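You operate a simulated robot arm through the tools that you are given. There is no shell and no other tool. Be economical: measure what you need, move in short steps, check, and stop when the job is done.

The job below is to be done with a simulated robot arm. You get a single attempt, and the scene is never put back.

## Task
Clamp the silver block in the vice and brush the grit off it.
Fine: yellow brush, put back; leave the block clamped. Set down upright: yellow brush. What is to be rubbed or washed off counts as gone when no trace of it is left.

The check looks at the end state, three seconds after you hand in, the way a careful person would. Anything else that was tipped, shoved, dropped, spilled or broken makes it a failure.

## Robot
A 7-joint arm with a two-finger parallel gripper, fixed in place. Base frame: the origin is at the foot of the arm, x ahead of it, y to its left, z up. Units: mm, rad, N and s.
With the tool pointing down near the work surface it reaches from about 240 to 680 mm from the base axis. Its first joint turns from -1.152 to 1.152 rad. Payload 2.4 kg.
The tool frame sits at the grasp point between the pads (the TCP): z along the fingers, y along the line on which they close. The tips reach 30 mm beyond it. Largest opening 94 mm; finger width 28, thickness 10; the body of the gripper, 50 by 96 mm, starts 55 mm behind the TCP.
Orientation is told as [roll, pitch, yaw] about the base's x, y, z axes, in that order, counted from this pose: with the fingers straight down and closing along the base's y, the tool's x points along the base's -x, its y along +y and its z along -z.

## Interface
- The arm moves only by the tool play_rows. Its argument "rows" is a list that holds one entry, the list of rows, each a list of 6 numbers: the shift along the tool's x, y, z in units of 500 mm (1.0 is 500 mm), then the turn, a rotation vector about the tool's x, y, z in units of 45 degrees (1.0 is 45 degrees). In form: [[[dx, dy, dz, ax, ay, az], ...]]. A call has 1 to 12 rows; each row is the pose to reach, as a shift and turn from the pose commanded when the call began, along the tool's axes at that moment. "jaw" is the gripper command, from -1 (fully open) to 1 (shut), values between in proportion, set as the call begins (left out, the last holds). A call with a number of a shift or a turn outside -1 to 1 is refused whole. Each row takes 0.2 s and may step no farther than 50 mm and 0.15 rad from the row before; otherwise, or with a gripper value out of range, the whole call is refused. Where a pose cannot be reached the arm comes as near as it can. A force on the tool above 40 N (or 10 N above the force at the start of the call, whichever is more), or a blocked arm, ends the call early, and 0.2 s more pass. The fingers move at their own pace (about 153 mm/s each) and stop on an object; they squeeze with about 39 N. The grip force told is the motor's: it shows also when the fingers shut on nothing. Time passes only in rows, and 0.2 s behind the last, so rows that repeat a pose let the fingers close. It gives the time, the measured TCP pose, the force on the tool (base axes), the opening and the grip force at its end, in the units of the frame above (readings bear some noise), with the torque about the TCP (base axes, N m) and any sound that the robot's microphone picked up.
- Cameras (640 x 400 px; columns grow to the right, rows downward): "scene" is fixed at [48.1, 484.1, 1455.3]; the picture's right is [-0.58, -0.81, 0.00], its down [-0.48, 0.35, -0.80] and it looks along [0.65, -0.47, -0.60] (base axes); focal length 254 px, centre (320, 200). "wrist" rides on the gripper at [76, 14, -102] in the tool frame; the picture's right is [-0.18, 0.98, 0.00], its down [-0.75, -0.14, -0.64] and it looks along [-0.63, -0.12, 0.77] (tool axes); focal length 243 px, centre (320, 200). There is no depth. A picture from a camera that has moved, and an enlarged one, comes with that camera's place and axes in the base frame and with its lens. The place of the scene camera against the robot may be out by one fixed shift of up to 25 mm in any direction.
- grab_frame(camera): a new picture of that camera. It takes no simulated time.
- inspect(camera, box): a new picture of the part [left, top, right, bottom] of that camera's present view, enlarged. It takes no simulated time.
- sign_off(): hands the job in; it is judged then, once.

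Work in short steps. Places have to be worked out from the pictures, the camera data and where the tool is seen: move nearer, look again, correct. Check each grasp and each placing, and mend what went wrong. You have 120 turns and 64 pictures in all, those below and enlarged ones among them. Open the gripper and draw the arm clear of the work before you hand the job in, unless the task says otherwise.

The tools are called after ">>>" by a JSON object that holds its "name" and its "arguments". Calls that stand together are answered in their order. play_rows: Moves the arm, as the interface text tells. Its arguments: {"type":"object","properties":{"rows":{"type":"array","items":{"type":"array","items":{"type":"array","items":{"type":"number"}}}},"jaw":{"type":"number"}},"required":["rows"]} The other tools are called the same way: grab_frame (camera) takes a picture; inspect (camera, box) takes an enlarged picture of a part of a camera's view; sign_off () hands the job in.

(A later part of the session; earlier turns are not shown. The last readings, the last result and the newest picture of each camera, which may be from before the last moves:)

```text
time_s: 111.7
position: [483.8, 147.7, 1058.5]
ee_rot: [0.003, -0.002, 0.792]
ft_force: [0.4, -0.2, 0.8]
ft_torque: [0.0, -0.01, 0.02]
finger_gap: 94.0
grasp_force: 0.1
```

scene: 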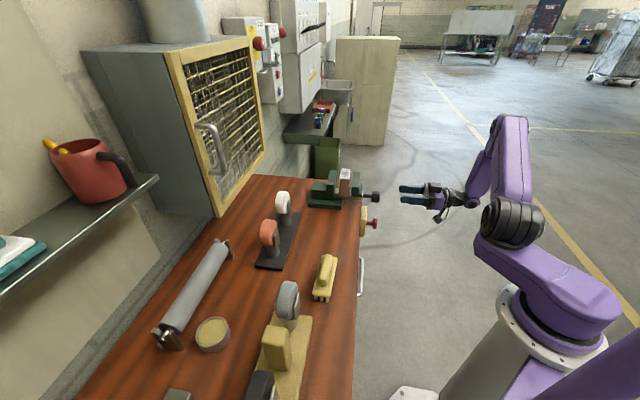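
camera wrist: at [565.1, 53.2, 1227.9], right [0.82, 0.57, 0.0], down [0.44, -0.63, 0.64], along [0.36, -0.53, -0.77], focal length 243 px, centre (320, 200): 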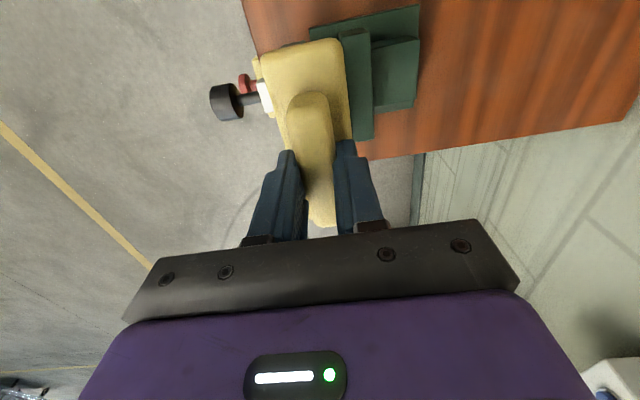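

I descend to the earlier grasp height (971) and close.

>>> {"name": "play_rows", "arguments": {"rows": [[[0, 0, 0.06, 0, 0, 0], [0, 0, 0.12, 0, 0, 0], [0, 0, 0.15, 0, 0, 0], [0, 0, 0.175, 0, 0, 0]]]}}

>>> {"name": "play_rows", "arguments": {"rows": [[[0, 0, 0, 0, 0, 0], [0, 0, 0, 0, 0, 0], [0, 0, 0, 0, 0, 0]]], "jaw": 1}}

```text
time_s: 112.7
position: [482.6, 147.6, 970.6]
ee_rot: [0.003, -0.002, 0.789]
ft_force: [-0.5, 0.3, -0.1]
ft_torque: [-0.02, 0.01, 0.01]
finger_gap: 93.9
grasp_force: 0.2
```

```text
time_s: 113.5
position: [483.5, 147.2, 970.1]
ee_rot: [0.004, -0.001, 0.788]
ft_force: [0.5, 0.2, 0.4]
ft_torque: [0.02, -0.05, -0.02]
finger_gap: 74.6
grasp_force: 39.3
```

The opening reads 74.6 instead of 69.4, so something is not square. I look.

>>> {"name": "inspect", "arguments": {"camera": "wrist", "box": [180, 80, 480, 260]}}

```text
2.13 times, centred on (330, 170) of wrist
camera zoom: at [420.3, 103.4, 1075.2], right [-0.57, 0.82, 0.0], down [0.63, 0.43, 0.64], along [0.53, 0.37, -0.77], focal length 518 px, centre (299, 264)
```

zoom: 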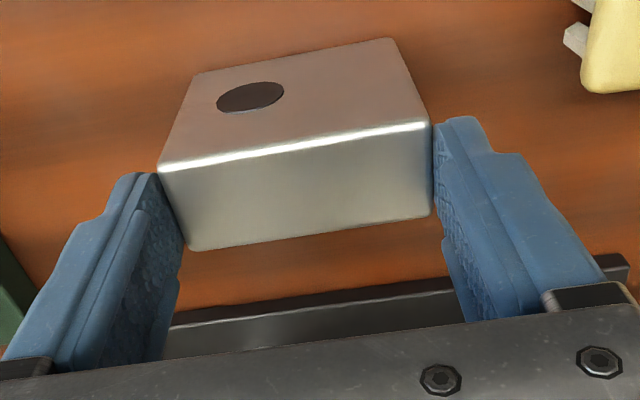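

The block has rolled 90°: the hole is off-centre, so the gritty face now points to +ℓ, and the "clean" face I saw was an end face. I need to tip it back: grip across its thickness, tilt it ~65° toward -ℓ, and let it settle. First I release, rise and turn.

>>> {"name": "play_rows", "arguments": {"rows": [[[0, 0, 0, 0, 0, 0], [0, 0, 0, 0, 0, 0]]], "jaw": -1}}

>>> {"name": "play_rows", "arguments": {"rows": [[[0, 0, -0.06, 0, 0, 0], [0, 0, -0.13, 0, 0, 0], [0, 0, -0.18, 0, 0, 0], [0, -0.028, -0.18, 0, 0, 0.17], [0, -0.028, -0.18, 0, 0, 0.34], [0, -0.028, -0.18, 0, 0, 0.51], [0, -0.028, -0.18, 0, 0, 0.68], [0, -0.028, -0.18, 0, 0, 0.85], [0, -0.028, -0.18, 0, 0, 1]]]}}

>>> {"name": "play_rows", "arguments": {"rows": [[[0, 0, 0, 0, 0, 0.17], [0, 0, 0, 0, 0, 0.34], [0, 0, 0, 0, 0, 0.51], [0, 0, 0, 0, 0, 0.68], [0, 0, 0, 0, 0, 0.85], [0, 0, 0, 0, 0, 1]]], "jaw": -0.4}}

```text
time_s: 114.1
position: [483.6, 146.5, 970.1]
ee_rot: [0.002, -0.001, 0.788]
ft_force: [-0.1, 0.4, -1.2]
ft_torque: [0.01, -0.01, -0.03]
finger_gap: 93.8
grasp_force: 0.1
```

```text
time_s: 116.1
position: [494.4, 137.8, 1060.9]
ee_rot: [0.003, -0.002, 0.0]
ft_force: [0.4, 0.4, -0.1]
ft_torque: [0.02, 0.0, 0.03]
finger_gap: 93.9
grasp_force: 0.0
```

```text
time_s: 117.5
position: [493.8, 138.4, 1061.8]
ee_rot: [0.001, 0.003, -0.785]
ft_force: [-0.2, -0.1, 0.1]
ft_torque: [0.04, 0.0, 0.04]
finger_gap: 65.7
grasp_force: 0.1
```

Over the block at ℓ≈251. I descend, close on the thickness, lift and shift 70 mm clear of the brush.

>>> {"name": "play_rows", "arguments": {"rows": [[[0, -0.001, 0.08, 0, 0, 0], [0, -0.001, 0.15, 0, 0, 0], [0, -0.001, 0.2, 0, 0, 0], [0, -0.001, 0.223, 0, 0, 0]]]}}

>>> {"name": "play_rows", "arguments": {"rows": [[[0, 0, 0, 0, 0, 0], [0, 0, 0, 0, 0, 0], [0, 0, 0, 0, 0, 0]]], "jaw": 1}}

>>> {"name": "play_rows", "arguments": {"rows": [[[0, 0, -0.06, 0, 0, 0], [0, 0, -0.13, 0, 0, 0], [-0.07, 0, -0.16, 0, 0, 0], [-0.14, 0, -0.16, 0, 0, 0]]]}}

```text
time_s: 118.5
position: [493.4, 136.5, 950.4]
ee_rot: [0.002, 0.003, -0.782]
ft_force: [0.2, -0.7, -0.2]
ft_torque: [-0.01, 0.02, -0.03]
finger_gap: 65.5
grasp_force: 0.1
```

```text
time_s: 119.3
position: [493.4, 137.5, 950.2]
ee_rot: [0.002, 0.003, -0.782]
ft_force: [0.6, 1.0, -0.1]
ft_torque: [-0.03, -0.04, 0.01]
finger_gap: 36.1
grasp_force: 39.2
```

```text
time_s: 120.3
position: [543.7, 86.5, 1029.3]
ee_rot: [-0.001, 0.003, -0.782]
ft_force: [0.2, 0.1, -3.1]
ft_torque: [-0.07, -0.05, 0.02]
finger_gap: 36.0
grasp_force: 39.2
```

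The opening is 36 at the part with the dark disc (so the disc protrudes ~4.5 mm; that also explains the loose pivoting hold in the vice). The block is held; I tilt it 65° about n.

>>> {"name": "play_rows", "arguments": {"rows": [[[0, 0, 0, 0, -0.15, 0], [0, 0, 0, 0, -0.3, 0], [0, 0, 0, 0, -0.45, 0], [0, 0, 0, 0, -0.6, 0], [0, 0, 0, 0, -0.72, 0]]]}}

>>> {"name": "play_rows", "arguments": {"rows": [[[0, 0, 0, 0, -0.15, 0], [0, 0, 0, 0, -0.3, 0], [0, 0, 0, 0, -0.45, 0], [0, 0, 0, 0, -0.6, 0], [0, 0, 0, 0, -0.72, 0]]]}}

```text
time_s: 121.5
position: [543.0, 88.9, 1029.6]
ee_rot: [0.002, -0.563, -0.783]
ft_force: [-0.3, 0.2, -3.3]
ft_torque: [0.02, 0.04, -0.01]
finger_gap: 36.1
grasp_force: 39.3
```

```text
time_s: 122.7
position: [543.2, 87.9, 1029.6]
ee_rot: [0.004, -1.13, -0.788]
ft_force: [0.1, -1.4, -3.4]
ft_torque: [0.06, 0.09, 0.03]
finger_gap: 36.2
grasp_force: 38.4
```

Tilted 65° and still held. I lower toward contact.

>>> {"name": "play_rows", "arguments": {"rows": [[[0.05, 0, 0.0235, 0, 0, 0], [0.0904, 0, 0.0427, 0, 0, 0]]]}}

>>> {"name": "play_rows", "arguments": {"rows": [[[0.007, 0, 0.0034, 0, 0, 0], [0.0145, 0, 0.0068, 0, 0, 0], [0.0217, 0, 0.0102, 0, 0, 0]]]}}

```text
time_s: 123.3
position: [542.1, 92.6, 978.7]
ee_rot: [0.001, -1.125, -0.775]
ft_force: [-15.4, 16.5, 0.4]
ft_torque: [-0.06, -0.01, 0.13]
finger_gap: 36.2
grasp_force: 38.8
```

```text
time_s: 124.1
position: [542.2, 88.5, 968.0]
ee_rot: [0.004, -1.13, -0.783]
ft_force: [-18.0, 17.5, 3.9]
ft_torque: [-0.28, -0.27, -0.01]
finger_gap: 36.1
grasp_force: 39.5
```

A sideways force along -ℓ shows the block touching the vice end. I back off 25 mm and up a bit, then lower again.

>>> {"name": "play_rows", "arguments": {"rows": [[[-0.012, 0, -0.025, 0, 0, 0], [-0.0058, 0, -0.058, 0, 0, 0]]]}}

>>> {"name": "play_rows", "arguments": {"rows": [[[0.0136, 0, 0.0064, 0, 0, 0], [0.0226, 0, 0.0107, 0, 0, 0], [0.0298, 0, 0.0141, 0, 0, 0]]]}}

```text
time_s: 124.7
position: [525.9, 106.0, 982.7]
ee_rot: [0.003, -1.13, -0.788]
ft_force: [0.2, 0.2, -2.9]
ft_torque: [0.08, 0.04, 0.01]
finger_gap: 36.1
grasp_force: 39.2
```

```text
time_s: 125.5
position: [526.5, 105.2, 965.1]
ee_rot: [0.005, -1.129, -0.788]
ft_force: [-0.1, 0.2, -3.2]
ft_torque: [0.08, 0.08, 0.05]
finger_gap: 36.1
grasp_force: 38.9
```

Free again. I keep lowering in small steps to touch.

>>> {"name": "play_rows", "arguments": {"rows": [[[0.0054, 0, 0.0026, 0, 0, 0], [0.0108, 0, 0.0051, 0, 0, 0], [0.0163, 0, 0.0077, 0, 0, 0]]]}}

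```text
time_s: 126.3
position: [523.9, 106.0, 955.9]
ee_rot: [0.002, -1.129, -0.785]
ft_force: [0.1, -0.7, -3.3]
ft_torque: [0.06, 0.04, -0.02]
finger_gap: 36.2
grasp_force: 38.9
```

>>> {"name": "play_rows", "arguments": {"rows": [[[0.0045, 0, 0.0021, 0, 0, 0], [0.009, 0, 0.0042, 0, 0, 0], [0.0136, 0, 0.0064, 0, 0, 0]]]}}

```text
time_s: 127.1
position: [525.4, 108.7, 951.2]
ee_rot: [0.015, -1.134, -0.794]
ft_force: [-6.3, 6.1, 24.7]
ft_torque: [-0.49, -0.21, -0.03]
finger_gap: 36.4
grasp_force: 38.6
```

Contact profile (55 mm below, 18 mm ahead of the TCP) fits the block lying flat on its original bottom, having swivelled to 90°. I ease off, open, and go straight up.

>>> {"name": "play_rows", "arguments": {"rows": [[[-0.0027, 0, -0.0013, 0, 0, 0], [-0.0027, 0, -0.0013, 0, 0, 0]]]}}

>>> {"name": "play_rows", "arguments": {"rows": [[[0, 0, 0, 0, 0, 0], [0, 0, 0, 0, 0, 0]]], "jaw": -0.5}}

>>> {"name": "play_rows", "arguments": {"rows": [[[-0.045, 0, -0.021, 0, 0, 0], [-0.11, 0, -0.06, 0, 0, 0], [-0.18, 0, -0.1, 0, 0, 0], [-0.26, 0, -0.13, 0, 0, 0]]]}}

```text
time_s: 127.7
position: [525.5, 107.3, 951.9]
ee_rot: [0.011, -1.129, -0.786]
ft_force: [3.2, 6.5, 15.8]
ft_torque: [-0.26, -0.49, 0.24]
finger_gap: 36.3
grasp_force: 38.8
```

```text
time_s: 128.3
position: [524.5, 105.5, 951.2]
ee_rot: [0.002, -1.126, -0.786]
ft_force: [-0.8, -0.7, -0.7]
ft_torque: [-0.01, 0.01, 0.01]
finger_gap: 70.5
grasp_force: 0.1
```

```text
time_s: 129.3
position: [523.9, 107.2, 1097.4]
ee_rot: [0.001, -1.129, -0.783]
ft_force: [-0.4, -0.2, 0.3]
ft_torque: [-0.01, 0.03, 0.01]
finger_gap: 70.6
grasp_force: 0.1
```

Now I bring the tool back to vertical and turn to yaw +45° above the block.

>>> {"name": "play_rows", "arguments": {"rows": [[[0, 0, 0, 0, 0.15, 0], [0, 0, 0, 0, 0.3, 0], [0, 0, 0, 0, 0.45, 0], [0, 0, 0, 0, 0.6, 0], [0, 0, 0, 0, 0.72, 0]]], "jaw": -1}}

>>> {"name": "play_rows", "arguments": {"rows": [[[0, 0, 0, 0, 0.15, 0], [0, 0, 0, 0, 0.3, 0], [0, 0, 0, 0, 0.45, 0], [0, 0, 0, 0, 0.6, 0], [0, 0, 0, 0, 0.72, 0]]]}}

>>> {"name": "play_rows", "arguments": {"rows": [[[-0.02, 0, 0, 0, 0, -0.17], [-0.04, 0, 0, 0, 0, -0.34], [-0.04, 0, 0, 0, 0, -0.51], [-0.04, 0, 0, 0, 0, -0.68], [-0.04, 0, 0, 0, 0, -0.85], [-0.04, 0, 0, 0, 0, -1]]]}}

>>> {"name": "play_rows", "arguments": {"rows": [[[0, 0, 0, 0, 0, -0.17], [0, 0, 0, 0, 0, -0.34], [0, 0, 0, 0, 0, -0.51], [0, 0, 0, 0, 0, -0.68], [0, 0, 0, 0, 0, -0.85], [0, 0, 0, 0, 0, -1]]]}}

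```text
time_s: 130.5
position: [523.2, 108.5, 1096.9]
ee_rot: [0.003, -0.562, -0.783]
ft_force: [-0.5, 0.0, 0.6]
ft_torque: [0.02, 0.01, 0.04]
finger_gap: 94.0
grasp_force: 0.0
```

```text
time_s: 131.7
position: [522.7, 107.7, 1096.1]
ee_rot: [0.001, 0.005, -0.782]
ft_force: [-0.8, -0.4, -0.5]
ft_torque: [-0.02, -0.02, 0.01]
finger_gap: 94.1
grasp_force: 0.1
```

```text
time_s: 133.1
position: [537.6, 93.5, 1095.1]
ee_rot: [0.003, 0.0, 0.003]
ft_force: [-0.7, 0.1, -0.3]
ft_torque: [-0.01, -0.02, 0.0]
finger_gap: 94.1
grasp_force: 0.0
```

```text
time_s: 134.5
position: [535.6, 92.9, 1096.4]
ee_rot: [0.002, 0.0, 0.79]
ft_force: [0.3, 0.2, -0.5]
ft_torque: [0.0, -0.02, 0.03]
finger_gap: 93.9
grasp_force: 0.2
```

One of my two last pictures: block and vice from here.

>>> {"name": "inspect", "arguments": {"camera": "wrist", "box": [150, 30, 390, 180]}}

```text
2.67 times, centred on (270, 105) of wrist
camera zoom: at [473.3, 49.5, 1200.9], right [-0.57, 0.82, 0.0], down [0.63, 0.43, 0.64], along [0.53, 0.37, -0.77], focal length 647 px, centre (453, 453)
```

zoom: 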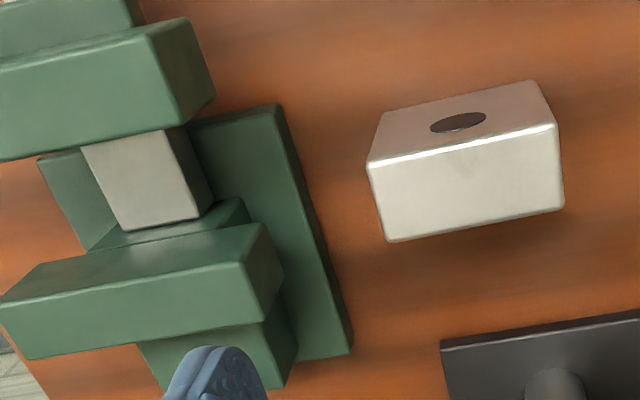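

The block is upright as originally; only a very faint smudge may remain at the same spot. I grasp it along its length.

>>> {"name": "play_rows", "arguments": {"rows": [[[0, 0.009, 0.08, 0, 0, 0], [0, 0.009, 0.16, 0, 0, 0], [0, 0.009, 0.22, 0, 0, 0], [0, 0.009, 0.25, 0, 0, 0]]]}}

>>> {"name": "play_rows", "arguments": {"rows": [[[0, 0, 0, 0, 0, 0], [0, 0, 0, 0, 0, 0], [0, 0, 0, 0, 0, 0]]], "jaw": 1}}

```text
time_s: 135.5
position: [533.6, 97.1, 971.5]
ee_rot: [0.001, -0.002, 0.789]
ft_force: [-0.2, -0.3, -0.4]
ft_torque: [0.0, -0.02, 0.02]
finger_gap: 94.0
grasp_force: 0.0
```

```text
time_s: 136.3
position: [533.6, 96.2, 971.4]
ee_rot: [0.004, -0.001, 0.787]
ft_force: [0.0, 0.6, -1.2]
ft_torque: [0.01, 0.0, 0.03]
finger_gap: 69.7
grasp_force: 39.3
```

Squarely gripped (69.7). I carry it to the vice as before and lower between the jaws.

>>> {"name": "play_rows", "arguments": {"rows": [[[0, 0, -0.04, 0, 0, 0], [0, 0, -0.13, 0, 0, 0], [0, 0, -0.22, 0, 0, 0], [0, 0, -0.26, 0, 0, 0], [0.02, -0.07, -0.26, 0, 0, 0], [0.045, -0.16, -0.26, 0, 0, 0], [0.065, -0.25, -0.26, 0, 0, 0], [0.065, -0.258, -0.26, 0, 0, 0]]]}}

```text
time_s: 138.1
position: [602.8, -15.5, 1100.7]
ee_rot: [0.003, 0.0, 0.79]
ft_force: [-0.2, -0.4, -2.6]
ft_torque: [-0.02, -0.04, -0.04]
finger_gap: 69.8
grasp_force: 39.4
```

>>> {"name": "play_rows", "arguments": {"rows": [[[0.004, -0.001, 0.04, 0, 0, -0.004], [0.004, -0.001, 0.08, 0, 0, -0.004], [0.004, -0.001, 0.11, 0, 0, -0.004], [0.004, -0.001, 0.14, 0, 0, -0.004], [0.004, -0.001, 0.158, 0, 0, -0.004]]]}}

>>> {"name": "play_rows", "arguments": {"rows": [[[0, 0, 0.004, 0, 0, 0], [0, 0, 0.008, 0, 0, 0], [0, 0, 0.012, 0, 0, 0]]]}}

```text
time_s: 138.9
position: [603.7, -16.2, 1060.2]
ee_rot: [-0.005, -0.014, 0.793]
ft_force: [-3.7, 1.0, 9.0]
ft_torque: [0.27, 0.68, 0.03]
finger_gap: 70.0
grasp_force: 39.3
stopped in row 3: the force on the tool passed its limit at 64 N (the readings are from after the stop); the commanded pose is now the measured one
```

```text
time_s: 139.4
position: [604.0, -16.9, 1058.9]
ee_rot: [-0.009, -0.018, 0.793]
ft_force: [-3.8, -0.7, 7.5]
ft_torque: [0.2, 0.65, 0.06]
finger_gap: 69.7
grasp_force: 38.8
stopped in row 2: the force on the tool passed its limit at 44 N (the readings are from after the stop); the commanded pose is now the measured one
```

Block bottom met the moving jaw's top: the jaw has crept closed since I loosened it. I set the block back on the open bench, then loosen the screw more.

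>>> {"name": "play_rows", "arguments": {"rows": [[[0, 0, -0.04, 0, 0, 0], [0, 0, -0.085, 0, 0, 0], [-0.02, 0.08, -0.085, 0, 0, 0], [-0.04, 0.16, -0.085, 0, 0, 0], [-0.06, 0.25, -0.085, 0, 0, 0], [-0.06, 0.26, -0.085, 0, 0, 0], [-0.06, 0.26, 0, 0, 0, 0], [-0.06, 0.26, 0.08, 0, 0, 0], [-0.06, 0.26, 0.15, 0, 0, 0]]]}}

>>> {"name": "play_rows", "arguments": {"rows": [[[0, 0, 0.006, 0, 0, 0], [0, 0, 0.012, 0, 0, 0], [0, 0, 0.018, 0, 0, 0], [0, 0, 0.024, 0, 0, 0]]]}}

```text
time_s: 141.4
position: [534.0, 95.1, 982.4]
ee_rot: [-0.011, -0.019, 0.793]
ft_force: [0.4, 0.2, -3.3]
ft_torque: [0.02, -0.01, 0.03]
finger_gap: 69.6
grasp_force: 39.1
```

```text
time_s: 142.4
position: [535.3, 97.0, 972.0]
ee_rot: [-0.01, -0.017, 0.793]
ft_force: [0.3, 0.4, -4.5]
ft_torque: [0.01, 0.01, -0.01]
finger_gap: 69.7
grasp_force: 39.4
```

>>> {"name": "play_rows", "arguments": {"rows": [[[0, 0, 0.004, 0, 0, 0], [0, 0, 0.008, 0, 0, 0]]]}}

```text
time_s: 143.0
position: [534.0, 96.0, 968.0]
ee_rot: [-0.009, -0.018, 0.793]
ft_force: [-0.1, 0.0, -3.4]
ft_torque: [0.01, 0.0, -0.01]
finger_gap: 69.6
grasp_force: 39.1
```

>>> {"name": "play_rows", "arguments": {"rows": [[[0, 0, 0.004, 0, 0, 0], [0, 0, 0.008, 0, 0, 0], [0, 0, 0.012, 0, 0, 0]]]}}

```text
time_s: 143.8
position: [534.4, 98.3, 961.7]
ee_rot: [-0.011, -0.017, 0.792]
ft_force: [0.3, 0.3, -3.5]
ft_torque: [-0.04, -0.01, -0.01]
finger_gap: 69.9
grasp_force: 39.0
```

>>> {"name": "play_rows", "arguments": {"rows": [[[0, 0, 0.004, 0, 0, 0], [0, 0, 0.008, 0, 0, 0], [0, 0, 0.012, 0, 0, 0], [0, 0, 0.016, 0, 0, 0]]]}}

```text
time_s: 144.6
position: [536.0, 95.7, 961.0]
ee_rot: [-0.011, -0.022, 0.795]
ft_force: [-3.5, -1.7, 8.1]
ft_torque: [0.31, 0.48, 0.16]
finger_gap: 69.8
grasp_force: 39.6
stopped in row 3: the force on the tool passed its limit at 45 N (the readings are from after the stop); the commanded pose is now the measured one
```

Set down. I release, rise, travel to in front of the knob and pitch the tool horizontal.

>>> {"name": "play_rows", "arguments": {"rows": [[[0, 0, 0, 0, 0, 0], [0, 0, 0, 0, 0, 0]]], "jaw": -1}}

>>> {"name": "play_rows", "arguments": {"rows": [[[0, 0, -0.06, 0, 0, 0], [0, 0, -0.14, 0, 0, 0], [0, 0, -0.22, 0, 0, 0], [0.08, -0.04, -0.22, -0.03, 0.01, 0.013], [0.16, -0.08, -0.22, -0.03, 0.01, 0.013], [0.24, -0.12, -0.22, -0.03, 0.01, 0.013], [0.32, -0.16, -0.22, -0.03, 0.01, 0.013], [0.4, -0.2, -0.22, -0.03, 0.01, 0.013], [0.48, -0.24, -0.22, -0.03, 0.01, 0.013], [0.5, -0.256, -0.15, -0.03, 0.01, 0.013], [0.5, -0.256, -0.06, -0.03, 0.01, 0.013], [0.5, -0.256, 0.03, -0.03, 0.01, 0.013]]]}}

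>>> {"name": "play_rows", "arguments": {"rows": [[[0, 0, 0.066, 0, 0, 0], [0, 0, 0.066, 0, -0.17, 0], [0, 0, 0.066, 0, -0.34, 0], [0, 0, 0.066, 0, -0.51, 0], [0, 0, 0.066, 0, -0.68, 0], [0, 0, 0.066, 0, -0.85, 0], [0, 0, 0.066, 0, -1, 0]]], "jaw": -0.5}}

>>> {"name": "play_rows", "arguments": {"rows": [[[0, 0, 0, 0, -0.17, 0], [0, 0, 0, 0, -0.34, 0], [0, 0, 0, 0, -0.51, 0], [0, 0, 0, 0, -0.68, 0], [0, 0, 0, 0, -0.85, 0], [0, 0, 0, 0, -1, 0]]]}}

>>> {"name": "play_rows", "arguments": {"rows": [[[0, 0, 0, 0, 0, 0.17], [0, 0, 0, 0, 0, 0.34], [0, 0, 0, 0, 0, 0.51], [0, 0, 0, 0, 0, 0.68], [0, 0, 0, 0, 0, 0.85], [0, 0, 0, 0, 0, 1]]]}}

>>> {"name": "play_rows", "arguments": {"rows": [[[0, 0, 0, 0, 0, 0.17], [0, 0, 0, 0, 0, 0.34], [0, 0, 0, 0, 0, 0.51], [0, 0, 0, 0, 0, 0.68], [0, 0, 0, 0, 0, 0.85], [0, 0, 0, 0, 0, 1]]]}}

```text
time_s: 145.2
position: [536.0, 96.9, 959.8]
ee_rot: [-0.01, -0.023, 0.795]
ft_force: [-0.9, 0.7, 0.4]
ft_torque: [-0.01, 0.04, 0.02]
finger_gap: 93.8
grasp_force: 0.0
```

```text
time_s: 147.8
position: [450.6, -170.0, 941.0]
ee_rot: [0.011, -0.014, 0.784]
ft_force: [0.3, -1.0, 0.8]
ft_torque: [0.01, 0.0, -0.01]
finger_gap: 94.0
grasp_force: 0.0
```

```text
time_s: 149.4
position: [452.3, -170.6, 909.1]
ee_rot: [0.02, -0.8, 0.769]
ft_force: [-0.5, -0.3, -0.1]
ft_torque: [0.01, 0.01, 0.03]
finger_gap: 70.3
grasp_force: 0.1
```

```text
time_s: 150.8
position: [451.2, -168.3, 908.0]
ee_rot: [2.451, -1.55, -1.668]
ft_force: [0.1, 0.3, 0.1]
ft_torque: [-0.01, 0.03, 0.03]
finger_gap: 70.4
grasp_force: 0.0
```

```text
time_s: 152.2
position: [450.1, -169.0, 908.9]
ee_rot: [1.588, -0.771, -0.8]
ft_force: [0.2, -0.5, 0.3]
ft_torque: [-0.03, 0.0, 0.0]
finger_gap: 70.4
grasp_force: 0.1
```

```text
time_s: 153.6
position: [451.4, -170.9, 907.0]
ee_rot: [1.584, 0.016, -0.788]
ft_force: [-0.5, 1.2, 0.1]
ft_torque: [-0.03, 0.0, 0.02]
finger_gap: 70.4
grasp_force: 0.1
```

At the knob axis with the fingers vertical. I advance, grip, and loosen by 90° (two 45° turns).

>>> {"name": "play_rows", "arguments": {"rows": [[[0.001, 0.011, 0, 0, 0, 0], [0.001, 0.011, 0.06, 0, 0, 0], [0.001, 0.011, 0.12, 0, 0, 0], [0.001, 0.011, 0.174, 0, 0, 0]]]}}

>>> {"name": "play_rows", "arguments": {"rows": [[[0, 0, 0, 0, 0, 0], [0, 0, 0, 0, 0, 0], [0, 0, 0, 0, 0, 0]]], "jaw": 1}}

>>> {"name": "play_rows", "arguments": {"rows": [[[0, 0, 0, 0, 0, -0.17], [0, 0, 0, 0, 0, -0.34], [0, 0, 0, 0, 0, -0.51], [0, 0, 0, 0, 0, -0.68], [0, 0, 0, 0, 0, -0.85], [0, 0, 0, 0, 0, -1]]]}}

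>>> {"name": "play_rows", "arguments": {"rows": [[[0, 0, 0, 0, 0, -0.17], [0, 0, 0, 0, 0, -0.34], [0, 0, 0, 0, 0, -0.51], [0, 0, 0, 0, 0, -0.68], [0, 0, 0, 0, 0, -0.85], [0, 0, 0, 0, 0, -1]]]}}

```text
time_s: 154.6
position: [513.1, -107.2, 916.0]
ee_rot: [1.586, 0.014, -0.787]
ft_force: [0.3, -0.1, 0.2]
ft_torque: [0.01, 0.0, 0.03]
finger_gap: 70.3
grasp_force: 0.0
```

```text
time_s: 155.4
position: [512.0, -108.7, 912.4]
ee_rot: [1.578, 0.014, -0.789]
ft_force: [6.3, 1.7, -22.0]
ft_torque: [-0.33, 0.35, -0.65]
finger_gap: 43.3
grasp_force: 45.2
```

```text
time_s: 156.8
position: [511.9, -109.0, 914.2]
ee_rot: [1.58, -0.775, -0.795]
ft_force: [4.7, 3.8, -18.7]
ft_torque: [-0.83, 0.88, -0.03]
finger_gap: 42.7
grasp_force: 45.2
```

```text
time_s: 158.2
position: [512.8, -108.9, 914.3]
ee_rot: [2.442, -1.557, -1.657]
ft_force: [11.4, -2.5, -13.3]
ft_torque: [-0.32, 0.38, 1.2]
finger_gap: 42.4
grasp_force: 45.3
```

Loosened ~90° without resistance. I relieve the load, open gently, retreat straight, and pitch back to vertical.

>>> {"name": "play_rows", "arguments": {"rows": [[[0.003, -0.002, 0, 0, 0, 0], [0.003, -0.002, 0, 0, 0, 0]]]}}

>>> {"name": "play_rows", "arguments": {"rows": [[[0, 0, 0, 0, 0, 0], [0, 0, 0, 0, 0, 0]]], "jaw": 0}}

>>> {"name": "play_rows", "arguments": {"rows": [[[0, 0, 0, 0, 0, 0], [0, 0, -0.06, 0, 0, 0], [0, 0, -0.14, 0, 0, 0], [0, 0, -0.2, 0, 0, 0], [0, 0, -0.2, 0, 0.17, 0], [0, 0, -0.2, 0, 0.34, 0], [0, 0, -0.2, 0, 0.51, 0], [0, 0, -0.2, 0, 0.68, 0], [0, 0, -0.2, 0, 0.85, 0], [0, 0, -0.2, 0, 1, 0]]], "jaw": -0.6}}

>>> {"name": "play_rows", "arguments": {"rows": [[[0, 0, 0, 0, 0.17, 0], [0, 0, 0, 0, 0.34, 0], [0, 0, 0, 0, 0.51, 0], [0, 0, 0, 0, 0.68, 0], [0, 0, 0, 0, 0.85, 0], [0, 0, 0, 0, 1, 0]]], "jaw": -1}}

```text
time_s: 158.8
position: [513.7, -109.0, 914.2]
ee_rot: [2.48, -1.551, -1.695]
ft_force: [-0.9, 1.4, 6.9]
ft_torque: [-0.96, 0.93, 0.27]
finger_gap: 42.1
grasp_force: 45.1
```

```text
time_s: 159.4
position: [513.6, -109.4, 913.0]
ee_rot: [2.357, -1.552, -1.573]
ft_force: [0.8, -0.1, -1.3]
ft_torque: [-0.01, -0.01, 0.01]
finger_gap: 46.9
grasp_force: 0.1
```

```text
time_s: 161.6
position: [443.0, -179.5, 912.3]
ee_rot: [0.018, -0.795, 0.771]
ft_force: [0.5, 0.0, 0.4]
ft_torque: [0.01, 0.01, -0.04]
finger_gap: 75.3
grasp_force: 0.0
```

```text
time_s: 163.0
position: [443.1, -178.9, 912.3]
ee_rot: [0.011, -0.014, 0.784]
ft_force: [0.2, 0.0, -0.5]
ft_torque: [-0.01, -0.01, -0.01]
finger_gap: 94.2
grasp_force: 0.0
```

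I go back to the block and regrasp it.

>>> {"name": "play_rows", "arguments": {"rows": [[[0, 0, -0.08, 0, 0.022, 0], [0, 0, -0.16, 0, 0.022, 0], [0, 0, -0.24, 0, 0.022, 0], [0, 0, -0.306, 0, 0.022, 0], [-0.08, 0.04, -0.306, 0, 0.022, 0], [-0.16, 0.08, -0.306, 0, 0.022, 0], [-0.24, 0.12, -0.306, 0, 0.022, 0], [-0.32, 0.16, -0.306, 0, 0.022, 0], [-0.4, 0.2, -0.306, 0, 0.022, 0], [-0.48, 0.24, -0.306, 0, 0.022, 0], [-0.522, 0.26, -0.306, 0, 0.022, 0]]]}}

>>> {"name": "play_rows", "arguments": {"rows": [[[0, 0, 0, 0, 0, 0]]]}}

```text
time_s: 165.4
position: [537.6, 94.8, 1068.3]
ee_rot: [0.015, 0.005, 0.784]
ft_force: [0.2, 0.4, -0.2]
ft_torque: [-0.02, -0.01, 0.01]
finger_gap: 94.2
grasp_force: 0.1
```

```text
time_s: 165.8
position: [536.6, 94.4, 1068.0]
ee_rot: [0.014, 0.003, 0.783]
ft_force: [0.4, -0.3, -0.7]
ft_torque: [0.02, 0.0, -0.01]
finger_gap: 93.7
grasp_force: 0.1
```

>>> {"name": "play_rows", "arguments": {"rows": [[[-0.002, 0.004, 0.08, 0.015, 0.01, 0], [-0.002, 0.004, 0.15, 0.015, 0.01, 0], [-0.002, 0.004, 0.195, 0.015, 0.01, 0]]]}}

>>> {"name": "play_rows", "arguments": {"rows": [[[0, 0, 0, 0, 0, 0], [0, 0, 0, 0, 0, 0], [0, 0, 0, 0, 0, 0]]], "jaw": 1}}

>>> {"name": "play_rows", "arguments": {"rows": [[[0, 0, -0.04, 0, 0, 0], [0, 0, -0.13, 0, 0, 0], [0, 0, -0.22, 0, 0, 0], [0, 0, -0.26, 0, 0, 0], [0.02, -0.07, -0.26, 0, 0, 0], [0.045, -0.16, -0.26, 0, 0, 0], [0.065, -0.25, -0.26, 0, 0, 0], [0.065, -0.252, -0.26, 0, 0, 0], [0.065, -0.252, -0.26, 0, 0, 0]]]}}

```text
time_s: 166.6
position: [535.3, 97.7, 972.1]
ee_rot: [0.003, 0.012, 0.783]
ft_force: [-1.2, -0.6, 0.2]
ft_torque: [0.01, 0.01, -0.04]
finger_gap: 94.0
grasp_force: 0.1
```

```text
time_s: 167.4
position: [535.2, 96.2, 972.1]
ee_rot: [0.0, 0.011, 0.784]
ft_force: [0.9, -0.5, 0.9]
ft_torque: [-0.05, -0.03, 0.0]
finger_gap: 69.8
grasp_force: 38.9
```

```text
time_s: 169.4
position: [601.9, -14.3, 1102.2]
ee_rot: [0.001, 0.011, 0.783]
ft_force: [0.0, -0.2, -3.4]
ft_torque: [0.02, 0.01, -0.02]
finger_gap: 69.7
grasp_force: 39.2
```

Held squarely. I lower into the gap carefully.

>>> {"name": "play_rows", "arguments": {"rows": [[[0, -0.005, 0.04, 0, -0.013, 0], [0, -0.005, 0.07, 0, -0.013, 0], [0, -0.005, 0.085, 0, -0.013, 0], [0, -0.005, 0.1, 0, -0.013, 0], [0, -0.005, 0.115, 0, -0.013, 0], [0, -0.005, 0.13, 0, -0.013, 0], [0, -0.005, 0.145, 0, -0.013, 0], [0, -0.005, 0.158, 0, -0.013, 0]]]}}

```text
time_s: 171.2
position: [602.7, -16.9, 1023.1]
ee_rot: [0.002, 0.002, 0.785]
ft_force: [0.5, 0.0, -3.1]
ft_torque: [0.01, 0.0, 0.04]
finger_gap: 69.9
grasp_force: 38.3
```

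It went in freely this time. I lower to contact with the bar.

>>> {"name": "play_rows", "arguments": {"rows": [[[0, 0, 0.005, 0, 0, 0], [0, 0, 0.01, 0, 0, 0], [0, 0, 0.015, 0, 0, 0], [0, 0, 0.018, 0, 0, 0]]]}}

```text
time_s: 172.2
position: [602.8, -16.3, 1017.0]
ee_rot: [-0.002, -0.001, 0.783]
ft_force: [-5.9, 1.9, 25.7]
ft_torque: [-0.29, 0.59, -0.02]
finger_gap: 69.9
grasp_force: 39.4
```

Seated on the bar. I release, withdraw, go to the knob with fingers horizontal.

>>> {"name": "play_rows", "arguments": {"rows": [[[0, 0, -0.003, 0, 0, 0], [0, 0, -0.003, 0, 0, 0]]]}}

>>> {"name": "play_rows", "arguments": {"rows": [[[0, 0, 0, 0, 0, 0], [0, 0, 0, 0, 0, 0]]], "jaw": -1}}

>>> {"name": "play_rows", "arguments": {"rows": [[[0, 0, -0.05, 0, 0, 0], [0, 0, -0.12, 0, 0, 0], [0, 0, -0.18, 0, 0, 0], [0.08, 0, -0.18, 0, 0, 0], [0.17, 0, -0.18, 0, 0, 0], [0.26, 0, -0.18, 0, 0, 0], [0.35, 0, -0.18, 0, 0, 0], [0.438, 0, -0.16, 0, 0, 0], [0.438, 0, -0.07, 0, 0, 0], [0.438, 0, 0.02, 0, 0, 0], [0.438, 0, 0.11, 0, 0, 0], [0.438, 0, 0.2, 0, 0, 0]]]}}

>>> {"name": "play_rows", "arguments": {"rows": [[[0, 0, 0, 0, -0.17, 0], [0, 0, 0, 0, -0.34, 0], [0, 0, 0, 0, -0.51, 0], [0, 0, 0, 0, -0.68, 0], [0, 0, 0, 0, -0.85, 0], [0, 0, 0, 0, -1, 0]]], "jaw": -0.5}}

>>> {"name": "play_rows", "arguments": {"rows": [[[0, 0, 0, 0, -0.17, 0], [0, 0, 0, 0, -0.34, 0], [0, 0, 0, 0, -0.51, 0], [0, 0, 0, 0, -0.68, 0], [0, 0, 0, 0, -0.85, 0], [0, 0, 0, 0, -1, 0]]]}}

```text
time_s: 172.8
position: [602.7, -17.0, 1016.4]
ee_rot: [-0.002, -0.002, 0.784]
ft_force: [0.2, 2.3, 17.8]
ft_torque: [-0.01, -0.26, 0.08]
finger_gap: 69.8
grasp_force: 39.4
```

```text
time_s: 173.4
position: [601.9, -17.5, 1016.3]
ee_rot: [0.001, 0.004, 0.785]
ft_force: [-0.4, 0.0, 0.5]
ft_torque: [0.03, -0.03, 0.03]
finger_gap: 94.1
grasp_force: 0.1
```

```text
time_s: 176.0
position: [448.1, -172.6, 917.4]
ee_rot: [0.0, 0.001, 0.784]
ft_force: [-0.6, 0.2, 0.7]
ft_torque: [-0.01, -0.01, 0.02]
finger_gap: 93.8
grasp_force: 0.1
```

```text
time_s: 177.4
position: [447.2, -171.5, 915.8]
ee_rot: [0.001, -0.785, 0.782]
ft_force: [-0.8, 0.1, 0.0]
ft_torque: [-0.02, -0.01, 0.0]
finger_gap: 70.4
grasp_force: 0.1
```

```text
time_s: 178.8
position: [446.1, -171.8, 916.5]
ee_rot: [1.958, -1.57, -1.178]
ft_force: [-0.7, 0.4, -0.4]
ft_torque: [0.0, -0.02, -0.01]
finger_gap: 70.5
grasp_force: 0.0
```

>>> {"name": "play_rows", "arguments": {"rows": [[[0.007, -0.005, 0, 0, 0, 0], [0.007, -0.005, 0.06, 0, 0, 0], [0.007, -0.005, 0.12, 0, 0, 0], [0.007, -0.005, 0.182, 0, 0, 0]]]}}

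>>> {"name": "play_rows", "arguments": {"rows": [[[0, 0, 0, 0, 0, 0], [0, 0, 0, 0, 0, 0], [0, 0, 0, 0, 0, 0]]], "jaw": 1}}

>>> {"name": "play_rows", "arguments": {"rows": [[[0, 0, 0, 0, 0, 0.17], [0, 0, 0, 0, 0, 0.34], [0, 0, 0, 0, 0, 0.51], [0, 0, 0, 0, 0, 0.68], [0, 0, 0, 0, 0, 0.85], [0, 0, 0, 0, 0, 1]]]}}

```text
time_s: 179.8
position: [513.5, -109.8, 913.4]
ee_rot: [0.808, -1.568, -0.026]
ft_force: [-0.6, 0.0, -0.2]
ft_torque: [0.01, 0.0, -0.03]
finger_gap: 70.3
grasp_force: 0.0
```

```text
time_s: 180.6
position: [513.9, -109.1, 912.4]
ee_rot: [0.985, -1.566, -0.2]
ft_force: [-3.9, 5.4, -0.3]
ft_torque: [0.37, -0.35, 0.09]
finger_gap: 42.2
grasp_force: 44.6
```

```text
time_s: 182.0
position: [512.8, -108.8, 913.6]
ee_rot: [1.568, -0.782, -0.782]
ft_force: [-16.3, 7.7, 7.4]
ft_torque: [-0.37, 0.29, 0.33]
finger_gap: 42.3
grasp_force: 44.5
```

Well seated on the knob's flats (42.2). I keep turning, watching torque about n and opening.

>>> {"name": "play_rows", "arguments": {"rows": [[[0, 0, 0, 0, 0, 0.17], [0, 0, 0, 0, 0, 0.34], [0, 0, 0, 0, 0, 0.5]]]}}

>>> {"name": "play_rows", "arguments": {"rows": [[[0, 0, 0, 0, 0, 0.15], [0, 0, 0, 0, 0, 0.3]]]}}

>>> {"name": "play_rows", "arguments": {"rows": [[[0, 0, 0, 0, 0, 0.15], [0, 0, 0, 0, 0, 0.3]]]}}

```text
time_s: 182.8
position: [511.3, -107.4, 912.9]
ee_rot: [1.572, -0.387, -0.783]
ft_force: [-19.7, 11.3, 14.7]
ft_torque: [0.1, -0.2, -0.2]
finger_gap: 42.2
grasp_force: 45.0
```

```text
time_s: 183.4
position: [512.5, -107.7, 913.6]
ee_rot: [1.572, -0.154, -0.781]
ft_force: [-25.5, 13.8, 16.4]
ft_torque: [-0.06, -0.06, -0.59]
finger_gap: 42.4
grasp_force: 45.3
```

```text
time_s: 184.0
position: [512.2, -109.0, 914.3]
ee_rot: [1.57, 0.08, -0.782]
ft_force: [-20.3, 10.1, 11.9]
ft_torque: [0.41, -0.58, 0.53]
finger_gap: 42.4
grasp_force: 44.9
```

No resistance yet; I relieve the side load and keep turning.

>>> {"name": "play_rows", "arguments": {"rows": [[[0.002, 0.001, 0, 0, 0, 0.15], [0.002, 0.001, 0, 0, 0, 0.3], [0.002, 0.001, 0, 0, 0, 0.45]]]}}

>>> {"name": "play_rows", "arguments": {"rows": [[[0, 0, 0, 0, 0, 0.15], [0, 0, 0, 0, 0, 0.3]]]}}

>>> {"name": "play_rows", "arguments": {"rows": [[[0, 0, 0, 0, 0, 0.15], [0, 0, 0, 0, 0, 0.3]]]}}

```text
time_s: 184.8
position: [511.5, -108.4, 914.0]
ee_rot: [1.57, 0.433, -0.787]
ft_force: [-9.5, 3.7, 14.0]
ft_torque: [-0.02, -0.12, 1.12]
finger_gap: 42.7
grasp_force: 45.2
```

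```text
time_s: 185.4
position: [512.2, -108.3, 915.2]
ee_rot: [1.57, 0.668, -0.788]
ft_force: [-6.2, 1.7, 18.7]
ft_torque: [-0.3, 0.24, 1.13]
finger_gap: 42.3
grasp_force: 45.1
```

```text
time_s: 186.0
position: [511.9, -109.3, 914.3]
ee_rot: [1.572, 0.907, -0.787]
ft_force: [-4.4, 0.8, 21.4]
ft_torque: [-0.62, 0.52, 0.74]
finger_gap: 42.6
grasp_force: 45.0
```

>>> {"name": "play_rows", "arguments": {"rows": [[[0, 0, 0, 0, 0, 0.15], [0, 0, 0, 0, 0, 0.3]]]}}

>>> {"name": "play_rows", "arguments": {"rows": [[[0, 0, 0, 0, 0, 0.15], [0, 0, 0, 0, 0, 0.3]]]}}

>>> {"name": "play_rows", "arguments": {"rows": [[[0, 0, 0, 0, 0, 0.15], [0, 0, 0, 0, 0, 0.3]]]}}

>>> {"name": "play_rows", "arguments": {"rows": [[[0, 0, 0, 0, 0, 0.15], [0, 0, 0, 0, 0, 0.3]]]}}

```text
time_s: 186.6
position: [511.9, -109.3, 915.0]
ee_rot: [1.574, 1.139, -0.785]
ft_force: [0.5, 0.9, 23.8]
ft_torque: [-0.82, 0.71, 0.41]
finger_gap: 42.3
grasp_force: 44.1
```

```text
time_s: 187.2
position: [512.7, -109.7, 913.1]
ee_rot: [1.557, 1.376, -0.804]
ft_force: [3.1, -6.2, 10.0]
ft_torque: [-0.59, -0.87, 0.82]
finger_gap: 43.2
grasp_force: 45.4
```

```text
time_s: 187.8
position: [514.4, -109.1, 913.2]
ee_rot: [-1.483, 1.526, 2.442]
ft_force: [5.3, -9.0, 2.2]
ft_torque: [-0.68, -0.12, 0.87]
finger_gap: 43.5
grasp_force: 44.6
```

```text
time_s: 188.4
position: [512.3, -110.1, 914.1]
ee_rot: [-1.563, 1.297, 2.361]
ft_force: [8.1, -8.3, 0.8]
ft_torque: [-1.04, -0.77, 0.61]
finger_gap: 42.5
grasp_force: 45.1
```

Torque reached ~1.3 N m with the fingers flush on the flats: truly tight this time. I open gently and draw straight back, then use the last picture on the block.

>>> {"name": "play_rows", "arguments": {"rows": [[[0, 0, 0, 0, 0, 0], [0, 0, 0, 0, 0, 0]]], "jaw": 0}}

>>> {"name": "play_rows", "arguments": {"rows": [[[0, 0, 0, 0, 0, 0], [0, 0, -0.06, 0, 0, 0], [0, 0, -0.14, 0, 0, 0], [0, 0, -0.22, 0, 0, 0]]], "jaw": -0.6}}

>>> {"name": "inspect", "arguments": {"camera": "scene", "box": [328, 160, 368, 190]}}

```text
time_s: 189.0
position: [512.4, -107.5, 913.8]
ee_rot: [-1.56, 1.291, 2.364]
ft_force: [0.0, 0.1, 0.8]
ft_torque: [-0.01, -0.05, -0.03]
finger_gap: 46.9
grasp_force: 0.1
```

```text
time_s: 190.0
position: [434.5, -187.2, 914.3]
ee_rot: [-1.565, 1.294, 2.359]
ft_force: [0.6, 0.8, 0.6]
ft_torque: [0.0, 0.03, 0.03]
finger_gap: 75.4
grasp_force: 0.1
```

```text
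13.33 times, centred on (348, 175) of scene
camera zoom: at [48.1, 484.2, 1455.3], right [-0.58, -0.81, 0.0], down [-0.48, 0.35, -0.8], along [0.65, -0.47, -0.6], focal length 3384 px, centre (-53, 533)
```

zoom: 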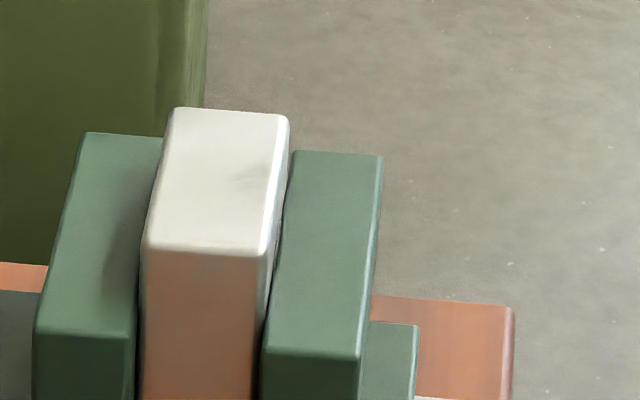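

The clamp now looks snug on both sides, but a faint smudge remains near the -n edge. I must brush once more, gently and across the jaws (n-strokes). I unwind the wrist, return to vertical, and travel to the brush.

>>> {"name": "play_rows", "arguments": {"rows": [[[0, 0, 0, 0, 0, -0.17], [0, 0, 0, 0, 0, -0.34], [0, 0, 0, 0, 0, -0.51], [0, 0, 0, 0, 0, -0.68], [0, 0, 0, 0, 0, -0.85], [0, 0, 0, 0, 0, -1]]]}}

>>> {"name": "play_rows", "arguments": {"rows": [[[0, 0, 0, 0, 0, -0.17], [0, 0, 0, 0, 0, -0.34], [0, 0, 0, 0, 0, -0.51], [0, 0, 0, 0, 0, -0.68], [0, 0, 0, 0, 0, -0.85], [0, 0, 0, 0, 0, -1]]]}}

>>> {"name": "play_rows", "arguments": {"rows": [[[0, 0, 0, 0, 0, -0.17], [0, 0, 0, 0, 0, -0.351]]]}}

>>> {"name": "play_rows", "arguments": {"rows": [[[0, 0.08, 0, 0, 0, 0], [0, 0.16, 0, 0, 0, 0], [0, 0.24, 0, 0, 0, 0], [0, 0.32, 0, 0, 0, 0], [0, 0.32, 0, 0.17, 0, 0], [0, 0.32, 0, 0.34, 0, 0], [0, 0.32, 0, 0.51, 0, 0], [0, 0.32, 0, 0.68, 0, 0], [0, 0.32, 0, 0.85, 0, 0], [0, 0.32, 0, 1, 0, 0]]]}}

>>> {"name": "play_rows", "arguments": {"rows": [[[0, 0, 0, 0.17, 0, 0], [0, 0, 0, 0.34, 0, 0], [0, 0, 0, 0.51, 0, 0], [0, 0, 0, 0.68, 0, 0], [0, 0, 0, 0.85, 0, 0], [0, 0, 0, 1, 0, 0]]], "jaw": -0.4}}

>>> {"name": "play_rows", "arguments": {"rows": [[[0.07, 0.05, 0, 0, 0, 0], [0.14, 0.1, 0, 0, 0, 0], [0.21, 0.15, 0, 0, 0, 0], [0.28, 0.2, 0, 0, 0, 0], [0.35, 0.25, 0, 0, 0, 0], [0.42, 0.3, 0, 0, 0, 0], [0.49, 0.35, 0, 0, 0, 0], [0.56, 0.4, 0, 0, 0, 0], [0.63, 0.455, 0, 0, 0, 0], [0.709, 0.511, 0, 0, 0, 0], [0.709, 0.511, 0, 0, 0, 0]]]}}

```text
time_s: 191.4
position: [435.1, -186.4, 914.6]
ee_rot: [1.568, 1.06, -0.792]
ft_force: [-0.3, 0.2, -0.3]
ft_torque: [-0.01, -0.02, -0.01]
finger_gap: 75.1
grasp_force: 0.0
```

```text
time_s: 192.8
position: [435.6, -186.9, 913.8]
ee_rot: [1.569, 0.274, -0.789]
ft_force: [-0.2, 0.1, 0.9]
ft_torque: [-0.02, -0.01, -0.03]
finger_gap: 75.2
grasp_force: 0.1
```

```text
time_s: 193.4
position: [436.2, -186.5, 914.0]
ee_rot: [1.569, -0.002, -0.788]
ft_force: [-0.5, -0.2, 0.2]
ft_torque: [-0.01, 0.02, -0.01]
finger_gap: 75.1
grasp_force: 0.1
```

```text
time_s: 195.6
position: [434.7, -185.3, 1073.9]
ee_rot: [0.781, 0.0, -0.786]
ft_force: [0.5, -0.9, 0.6]
ft_torque: [-0.03, -0.01, -0.02]
finger_gap: 75.2
grasp_force: 0.1
```

```text
time_s: 197.0
position: [434.7, -185.2, 1073.7]
ee_rot: [-0.004, 0.001, -0.789]
ft_force: [-0.5, 0.6, -0.1]
ft_torque: [-0.02, -0.03, 0.01]
finger_gap: 65.8
grasp_force: 0.0
```

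```text
time_s: 199.4
position: [364.8, 243.4, 1073.0]
ee_rot: [-0.002, -0.001, -0.787]
ft_force: [-0.3, 0.2, -0.4]
ft_torque: [0.0, -0.04, 0.02]
finger_gap: 65.9
grasp_force: 0.0
```

Right over the brush. I align, descend, grip, lift and carry it above the block.

>>> {"name": "play_rows", "arguments": {"rows": [[[0, 0.001, 0.08, 0, 0, 0.065], [0, 0.001, 0.16, 0, 0, 0.065], [0, 0.001, 0.21, 0, 0, 0.065], [0, 0.001, 0.24, 0, 0, 0.065]]]}}

>>> {"name": "play_rows", "arguments": {"rows": [[[0, 0, 0, 0, 0, 0], [0, 0, 0, 0, 0, 0], [0, 0, 0, 0, 0, 0]]], "jaw": 1}}

>>> {"name": "play_rows", "arguments": {"rows": [[[0, 0, -0.05, 0, 0, 0], [0, 0, -0.13, 0, 0, 0], [0, 0, -0.22, 0, 0, 0], [0, 0, -0.31, 0, 0, 0], [-0.09, 0.004, -0.34, 0, 0, -0.067], [-0.18, 0.008, -0.34, 0, 0, -0.067], [-0.27, 0.012, -0.34, 0, 0, -0.067], [-0.36, 0.015, -0.34, 0, 0, -0.067], [-0.45, 0.019, -0.34, 0, 0, -0.067], [-0.54, 0.023, -0.34, 0, 0, -0.067], [-0.63, 0.027, -0.34, 0, 0, -0.067], [-0.704, 0.03, -0.34, 0, 0, -0.067]]]}}

>>> {"name": "play_rows", "arguments": {"rows": [[[0, 0, 0.04, 0, 0, 0], [0, 0, 0.08, 0, 0, 0], [0, 0, 0.08, 0, 0, 0]]]}}

```text
time_s: 200.4
position: [367.4, 245.3, 953.7]
ee_rot: [-0.003, -0.001, -0.839]
ft_force: [-0.3, 0.2, 0.3]
ft_torque: [0.03, 0.01, 0.0]
finger_gap: 65.9
grasp_force: 0.1
```

```text
time_s: 201.2
position: [367.4, 244.8, 954.0]
ee_rot: [-0.003, 0.001, -0.839]
ft_force: [0.6, 0.1, 0.5]
ft_torque: [0.01, 0.01, 0.0]
finger_gap: 20.8
grasp_force: 38.5
```

```text
time_s: 203.8
position: [610.9, -5.3, 1122.3]
ee_rot: [-0.001, 0.0, -0.786]
ft_force: [-0.6, 0.4, -1.2]
ft_torque: [-0.02, 0.03, -0.04]
finger_gap: 21.5
grasp_force: 39.2
```

```text
time_s: 204.6
position: [611.1, -7.7, 1080.3]
ee_rot: [-0.002, -0.001, -0.783]
ft_force: [0.3, -0.1, -0.3]
ft_torque: [-0.04, 0.01, -0.01]
finger_gap: 21.2
grasp_force: 39.0
```

Brush in hand above the block. I lower in small steps to light contact.

>>> {"name": "play_rows", "arguments": {"rows": [[[0, 0, 0.008, 0, 0, 0], [0, 0, 0.012, 0, 0, 0]]]}}

>>> {"name": "play_rows", "arguments": {"rows": [[[0, 0, 0.001, 0, 0, 0], [0, 0, 0.002, 0, 0, 0]]]}}

>>> {"name": "play_rows", "arguments": {"rows": [[[0, 0, 0.001, 0, 0, 0], [0, 0, 0.002, 0, 0, 0]]]}}

```text
time_s: 205.2
position: [611.7, -6.1, 1077.7]
ee_rot: [-0.001, 0.002, -0.785]
ft_force: [-0.7, 0.0, -1.3]
ft_torque: [0.02, 0.02, 0.03]
finger_gap: 21.3
grasp_force: 38.4
```

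```text
time_s: 205.8
position: [610.9, -6.2, 1076.2]
ee_rot: [-0.002, 0.001, -0.786]
ft_force: [-0.5, 0.3, -0.4]
ft_torque: [0.01, 0.06, 0.0]
finger_gap: 21.2
grasp_force: 39.2
```

```text
time_s: 206.4
position: [612.0, -5.8, 1075.7]
ee_rot: [-0.001, 0.0, -0.784]
ft_force: [0.5, 0.4, -0.6]
ft_torque: [-0.02, -0.01, -0.02]
finger_gap: 21.2
grasp_force: 39.4
```

>>> {"name": "play_rows", "arguments": {"rows": [[[0, 0, 0.001, 0, 0, 0], [0, 0, 0.002, 0, 0, 0]]]}}

>>> {"name": "play_rows", "arguments": {"rows": [[[0, 0, 0.001, 0, 0, 0], [0, 0, 0.002, 0, 0, 0]]]}}

>>> {"name": "play_rows", "arguments": {"rows": [[[0, 0, 0.001, 0, 0, 0], [0, 0, 0.0015, 0, 0, 0]]]}}

```text
time_s: 207.0
position: [611.6, -5.5, 1074.7]
ee_rot: [-0.001, 0.001, -0.784]
ft_force: [0.0, -0.2, -1.1]
ft_torque: [0.0, 0.01, 0.01]
finger_gap: 21.1
grasp_force: 39.0
```

```text
time_s: 207.6
position: [612.8, -5.6, 1072.6]
ee_rot: [0.0, 0.0, -0.786]
ft_force: [0.5, 0.0, -1.4]
ft_torque: [-0.03, -0.02, 0.0]
finger_gap: 21.3
grasp_force: 39.0
```

```text
time_s: 208.2
position: [613.2, -6.9, 1073.3]
ee_rot: [-0.002, 0.0, -0.786]
ft_force: [-2.3, 0.6, 6.4]
ft_torque: [0.18, 0.2, 0.03]
finger_gap: 21.1
grasp_force: 39.2
```

Light contact (~7.5 N). I brush across with n-strokes at several ℓ offsets.

>>> {"name": "play_rows", "arguments": {"rows": [[[0, 0.01, 0.0006, 0, 0, 0], [0, 0.02, 0.0006, 0, 0, 0], [0, 0.01, 0.0006, 0, 0, 0], [0, 0, 0.0006, 0, 0, 0], [0, -0.01, 0.0006, 0, 0, 0], [0, -0.02, 0.0006, 0, 0, 0], [0, -0.028, 0.0006, 0, 0, 0], [0.006, -0.018, 0.0006, 0, 0, 0], [0.006, -0.008, 0.0006, 0, 0, 0], [0.006, 0.002, 0.0006, 0, 0, 0], [0.006, 0.012, 0.0006, 0, 0, 0], [0.006, 0, 0.0006, 0, 0, 0]]]}}

>>> {"name": "play_rows", "arguments": {"rows": [[[0.006, -0.01, 0, 0, 0, 0], [0.006, -0.02, 0, 0, 0, 0], [0.006, -0.028, 0, 0, 0, 0], [0.006, -0.018, 0, 0, 0, 0], [0.006, -0.008, 0, 0, 0, 0], [0.006, 0.002, 0, 0, 0, 0], [0.006, 0.014, 0, 0, 0, 0], [-0.014, 0.014, 0, 0, 0, 0], [-0.014, 0.002, 0, 0, 0, 0], [-0.014, -0.01, 0, 0, 0, 0], [-0.014, -0.022, 0, 0, 0, 0], [-0.014, -0.01, 0, 0, 0, 0]]]}}

```text
time_s: 210.8
position: [610.6, -1.2, 1073.2]
ee_rot: [0.002, -0.001, -0.782]
ft_force: [4.2, 0.4, 12.7]
ft_torque: [-0.02, -0.53, -0.01]
finger_gap: 21.2
grasp_force: 39.0
```

```text
time_s: 213.4
position: [610.7, -16.3, 1072.4]
ee_rot: [-0.005, 0.002, -0.789]
ft_force: [-6.3, -4.2, 20.0]
ft_torque: [-0.15, 0.51, 0.08]
finger_gap: 21.1
grasp_force: 38.8
```

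Block still firm under the brush at the same height. Two more gentle zigzag passes for full coverage.

>>> {"name": "play_rows", "arguments": {"rows": [[[0, 0.012, 0, 0, 0, 0], [0, 0.024, 0, 0, 0, 0], [0.01, 0.024, 0, 0, 0, 0], [0.01, 0.012, 0, 0, 0, 0], [0.01, 0, 0, 0, 0, 0], [0.01, -0.012, 0, 0, 0, 0], [0.018, -0.012, 0, 0, 0, 0], [0.018, 0, 0, 0, 0, 0], [0.018, 0.012, 0, 0, 0, 0], [0.018, 0.024, 0, 0, 0, 0], [0.026, 0.012, 0, 0, 0, 0], [0.026, 0, 0, 0, 0, 0]]]}}

>>> {"name": "play_rows", "arguments": {"rows": [[[0, -0.01, 0, 0, 0, 0], [-0.006, 0, 0, 0, 0, 0], [-0.006, 0.012, 0, 0, 0, 0], [-0.006, 0.024, 0, 0, 0, 0], [-0.014, 0.012, 0, 0, 0, 0], [-0.014, 0, 0, 0, 0, 0], [-0.014, -0.01, 0, 0, 0, 0], [-0.022, 0, 0, 0, 0, 0], [-0.022, 0.012, 0, 0, 0, 0], [-0.03, 0.006, 0, 0, 0, 0], [-0.03, -0.004, 0, 0, 0, 0], [-0.02, 0.004, 0, 0, 0, 0]]]}}

>>> {"name": "play_rows", "arguments": {"rows": [[[0.012, 0, 0, 0, 0, 0], [0.024, 0, 0, 0, 0, 0], [0.036, 0, 0, 0, 0, 0], [0.024, -0.008, 0, 0, 0, 0], [0.01, -0.008, 0, 0, 0, 0], [-0.004, -0.008, 0, 0, 0, 0], [-0.004, -0.016, 0, 0, 0, 0], [0.01, -0.016, 0, 0, 0, 0], [0.024, -0.016, 0, 0, 0, 0], [0.036, -0.01, 0, 0, 0, 0], [0.024, 0.004, 0, 0, 0, 0], [0.01, 0, 0, 0, 0, 0]]]}}

```text
time_s: 216.0
position: [603.4, 0.4, 1073.3]
ee_rot: [0.0, 0.002, -0.784]
ft_force: [1.0, 3.2, 7.1]
ft_torque: [0.15, -0.29, 0.12]
finger_gap: 21.1
grasp_force: 39.4
```

```text
time_s: 218.6
position: [612.0, -10.9, 1073.6]
ee_rot: [0.0, -0.004, -0.789]
ft_force: [2.5, -3.9, 8.7]
ft_torque: [-0.27, -0.31, -0.06]
finger_gap: 21.3
grasp_force: 39.5
```

```text
time_s: 221.2
position: [607.9, -2.5, 1073.8]
ee_rot: [0.0, 0.002, -0.785]
ft_force: [-0.8, 4.2, 10.1]
ft_torque: [0.42, 0.09, -0.02]
finger_gap: 21.3
grasp_force: 38.8
```

Contact stayed steady throughout. I lift off and return the brush to its place.

>>> {"name": "play_rows", "arguments": {"rows": [[[0, 0, -0.05, 0, 0, 0], [0, 0, -0.1, 0, 0, 0], [0.085, 0.001, -0.1, 0, 0, 0.068], [0.17, 0.002, -0.1, 0, 0, 0.068], [0.255, 0.002, -0.1, 0, 0, 0.068], [0.34, 0.003, -0.1, 0, 0, 0.068], [0.425, 0.004, -0.1, 0, 0, 0.068], [0.51, 0.005, -0.1, 0, 0, 0.068], [0.6, 0.005, -0.1, 0, 0, 0.068], [0.692, 0.006, -0.1, 0, 0, 0.068], [0.692, 0.006, -0.02, 0, 0, 0.068], [0.692, 0.006, 0.07, 0, 0, 0.068]]]}}

>>> {"name": "play_rows", "arguments": {"rows": [[[0, 0, 0.08, 0, 0, 0], [0, 0, 0.13, 0, 0, 0], [0, 0, 0.15, 0, 0, 0], [0, 0, 0.15, 0, 0, 0]]]}}

```text
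time_s: 223.8
position: [362.8, 241.6, 1035.9]
ee_rot: [-0.002, -0.001, -0.839]
ft_force: [0.5, 0.1, -1.3]
ft_torque: [0.0, 0.01, -0.01]
finger_gap: 21.2
grasp_force: 38.7
```

```text
time_s: 224.8
position: [364.1, 240.2, 962.7]
ee_rot: [-0.001, 0.0, -0.84]
ft_force: [0.9, 0.7, -0.7]
ft_torque: [-0.01, 0.03, -0.01]
finger_gap: 21.3
grasp_force: 38.7
```

>>> {"name": "play_rows", "arguments": {"rows": [[[0.005, 0.006, 0.005, 0, 0, 0], [0.005, 0.006, 0.012, 0, 0, 0], [0.005, 0.006, 0.015, 0, 0, 0]]]}}

>>> {"name": "play_rows", "arguments": {"rows": [[[0, 0, 0.002, 0, 0, 0], [0, 0, 0.003, 0, 0, 0]]]}}

```text
time_s: 225.6
position: [364.5, 245.5, 955.4]
ee_rot: [-0.001, -0.001, -0.841]
ft_force: [-0.5, 0.1, -0.9]
ft_torque: [0.03, 0.01, 0.0]
finger_gap: 20.9
grasp_force: 38.9
```

```text
time_s: 226.2
position: [365.0, 244.9, 955.8]
ee_rot: [-0.001, -0.002, -0.84]
ft_force: [0.0, 0.2, -1.2]
ft_torque: [-0.02, 0.01, 0.03]
finger_gap: 21.2
grasp_force: 38.9
```

>>> {"name": "play_rows", "arguments": {"rows": [[[0, 0, 0.002, 0, 0, 0], [0, 0, 0.003, 0, 0, 0]]]}}

>>> {"name": "play_rows", "arguments": {"rows": [[[0, 0, 0.001, 0, 0, 0], [0, 0, 0.002, 0, 0, 0]]]}}

```text
time_s: 226.8
position: [364.5, 244.4, 953.1]
ee_rot: [-0.003, 0.0, -0.84]
ft_force: [-3.4, -1.2, 5.3]
ft_torque: [-0.09, 0.02, -0.04]
finger_gap: 21.1
grasp_force: 38.7
```

```text
time_s: 227.5
position: [364.4, 245.8, 952.3]
ee_rot: [-0.003, 0.002, -0.84]
ft_force: [-4.2, -2.7, 9.8]
ft_torque: [-0.03, 0.12, 0.05]
finger_gap: 21.1
grasp_force: 38.4
stopped in row 2: the force on the tool passed its limit at 41 N (the readings are from after the stop); the commanded pose is now the measured one
```

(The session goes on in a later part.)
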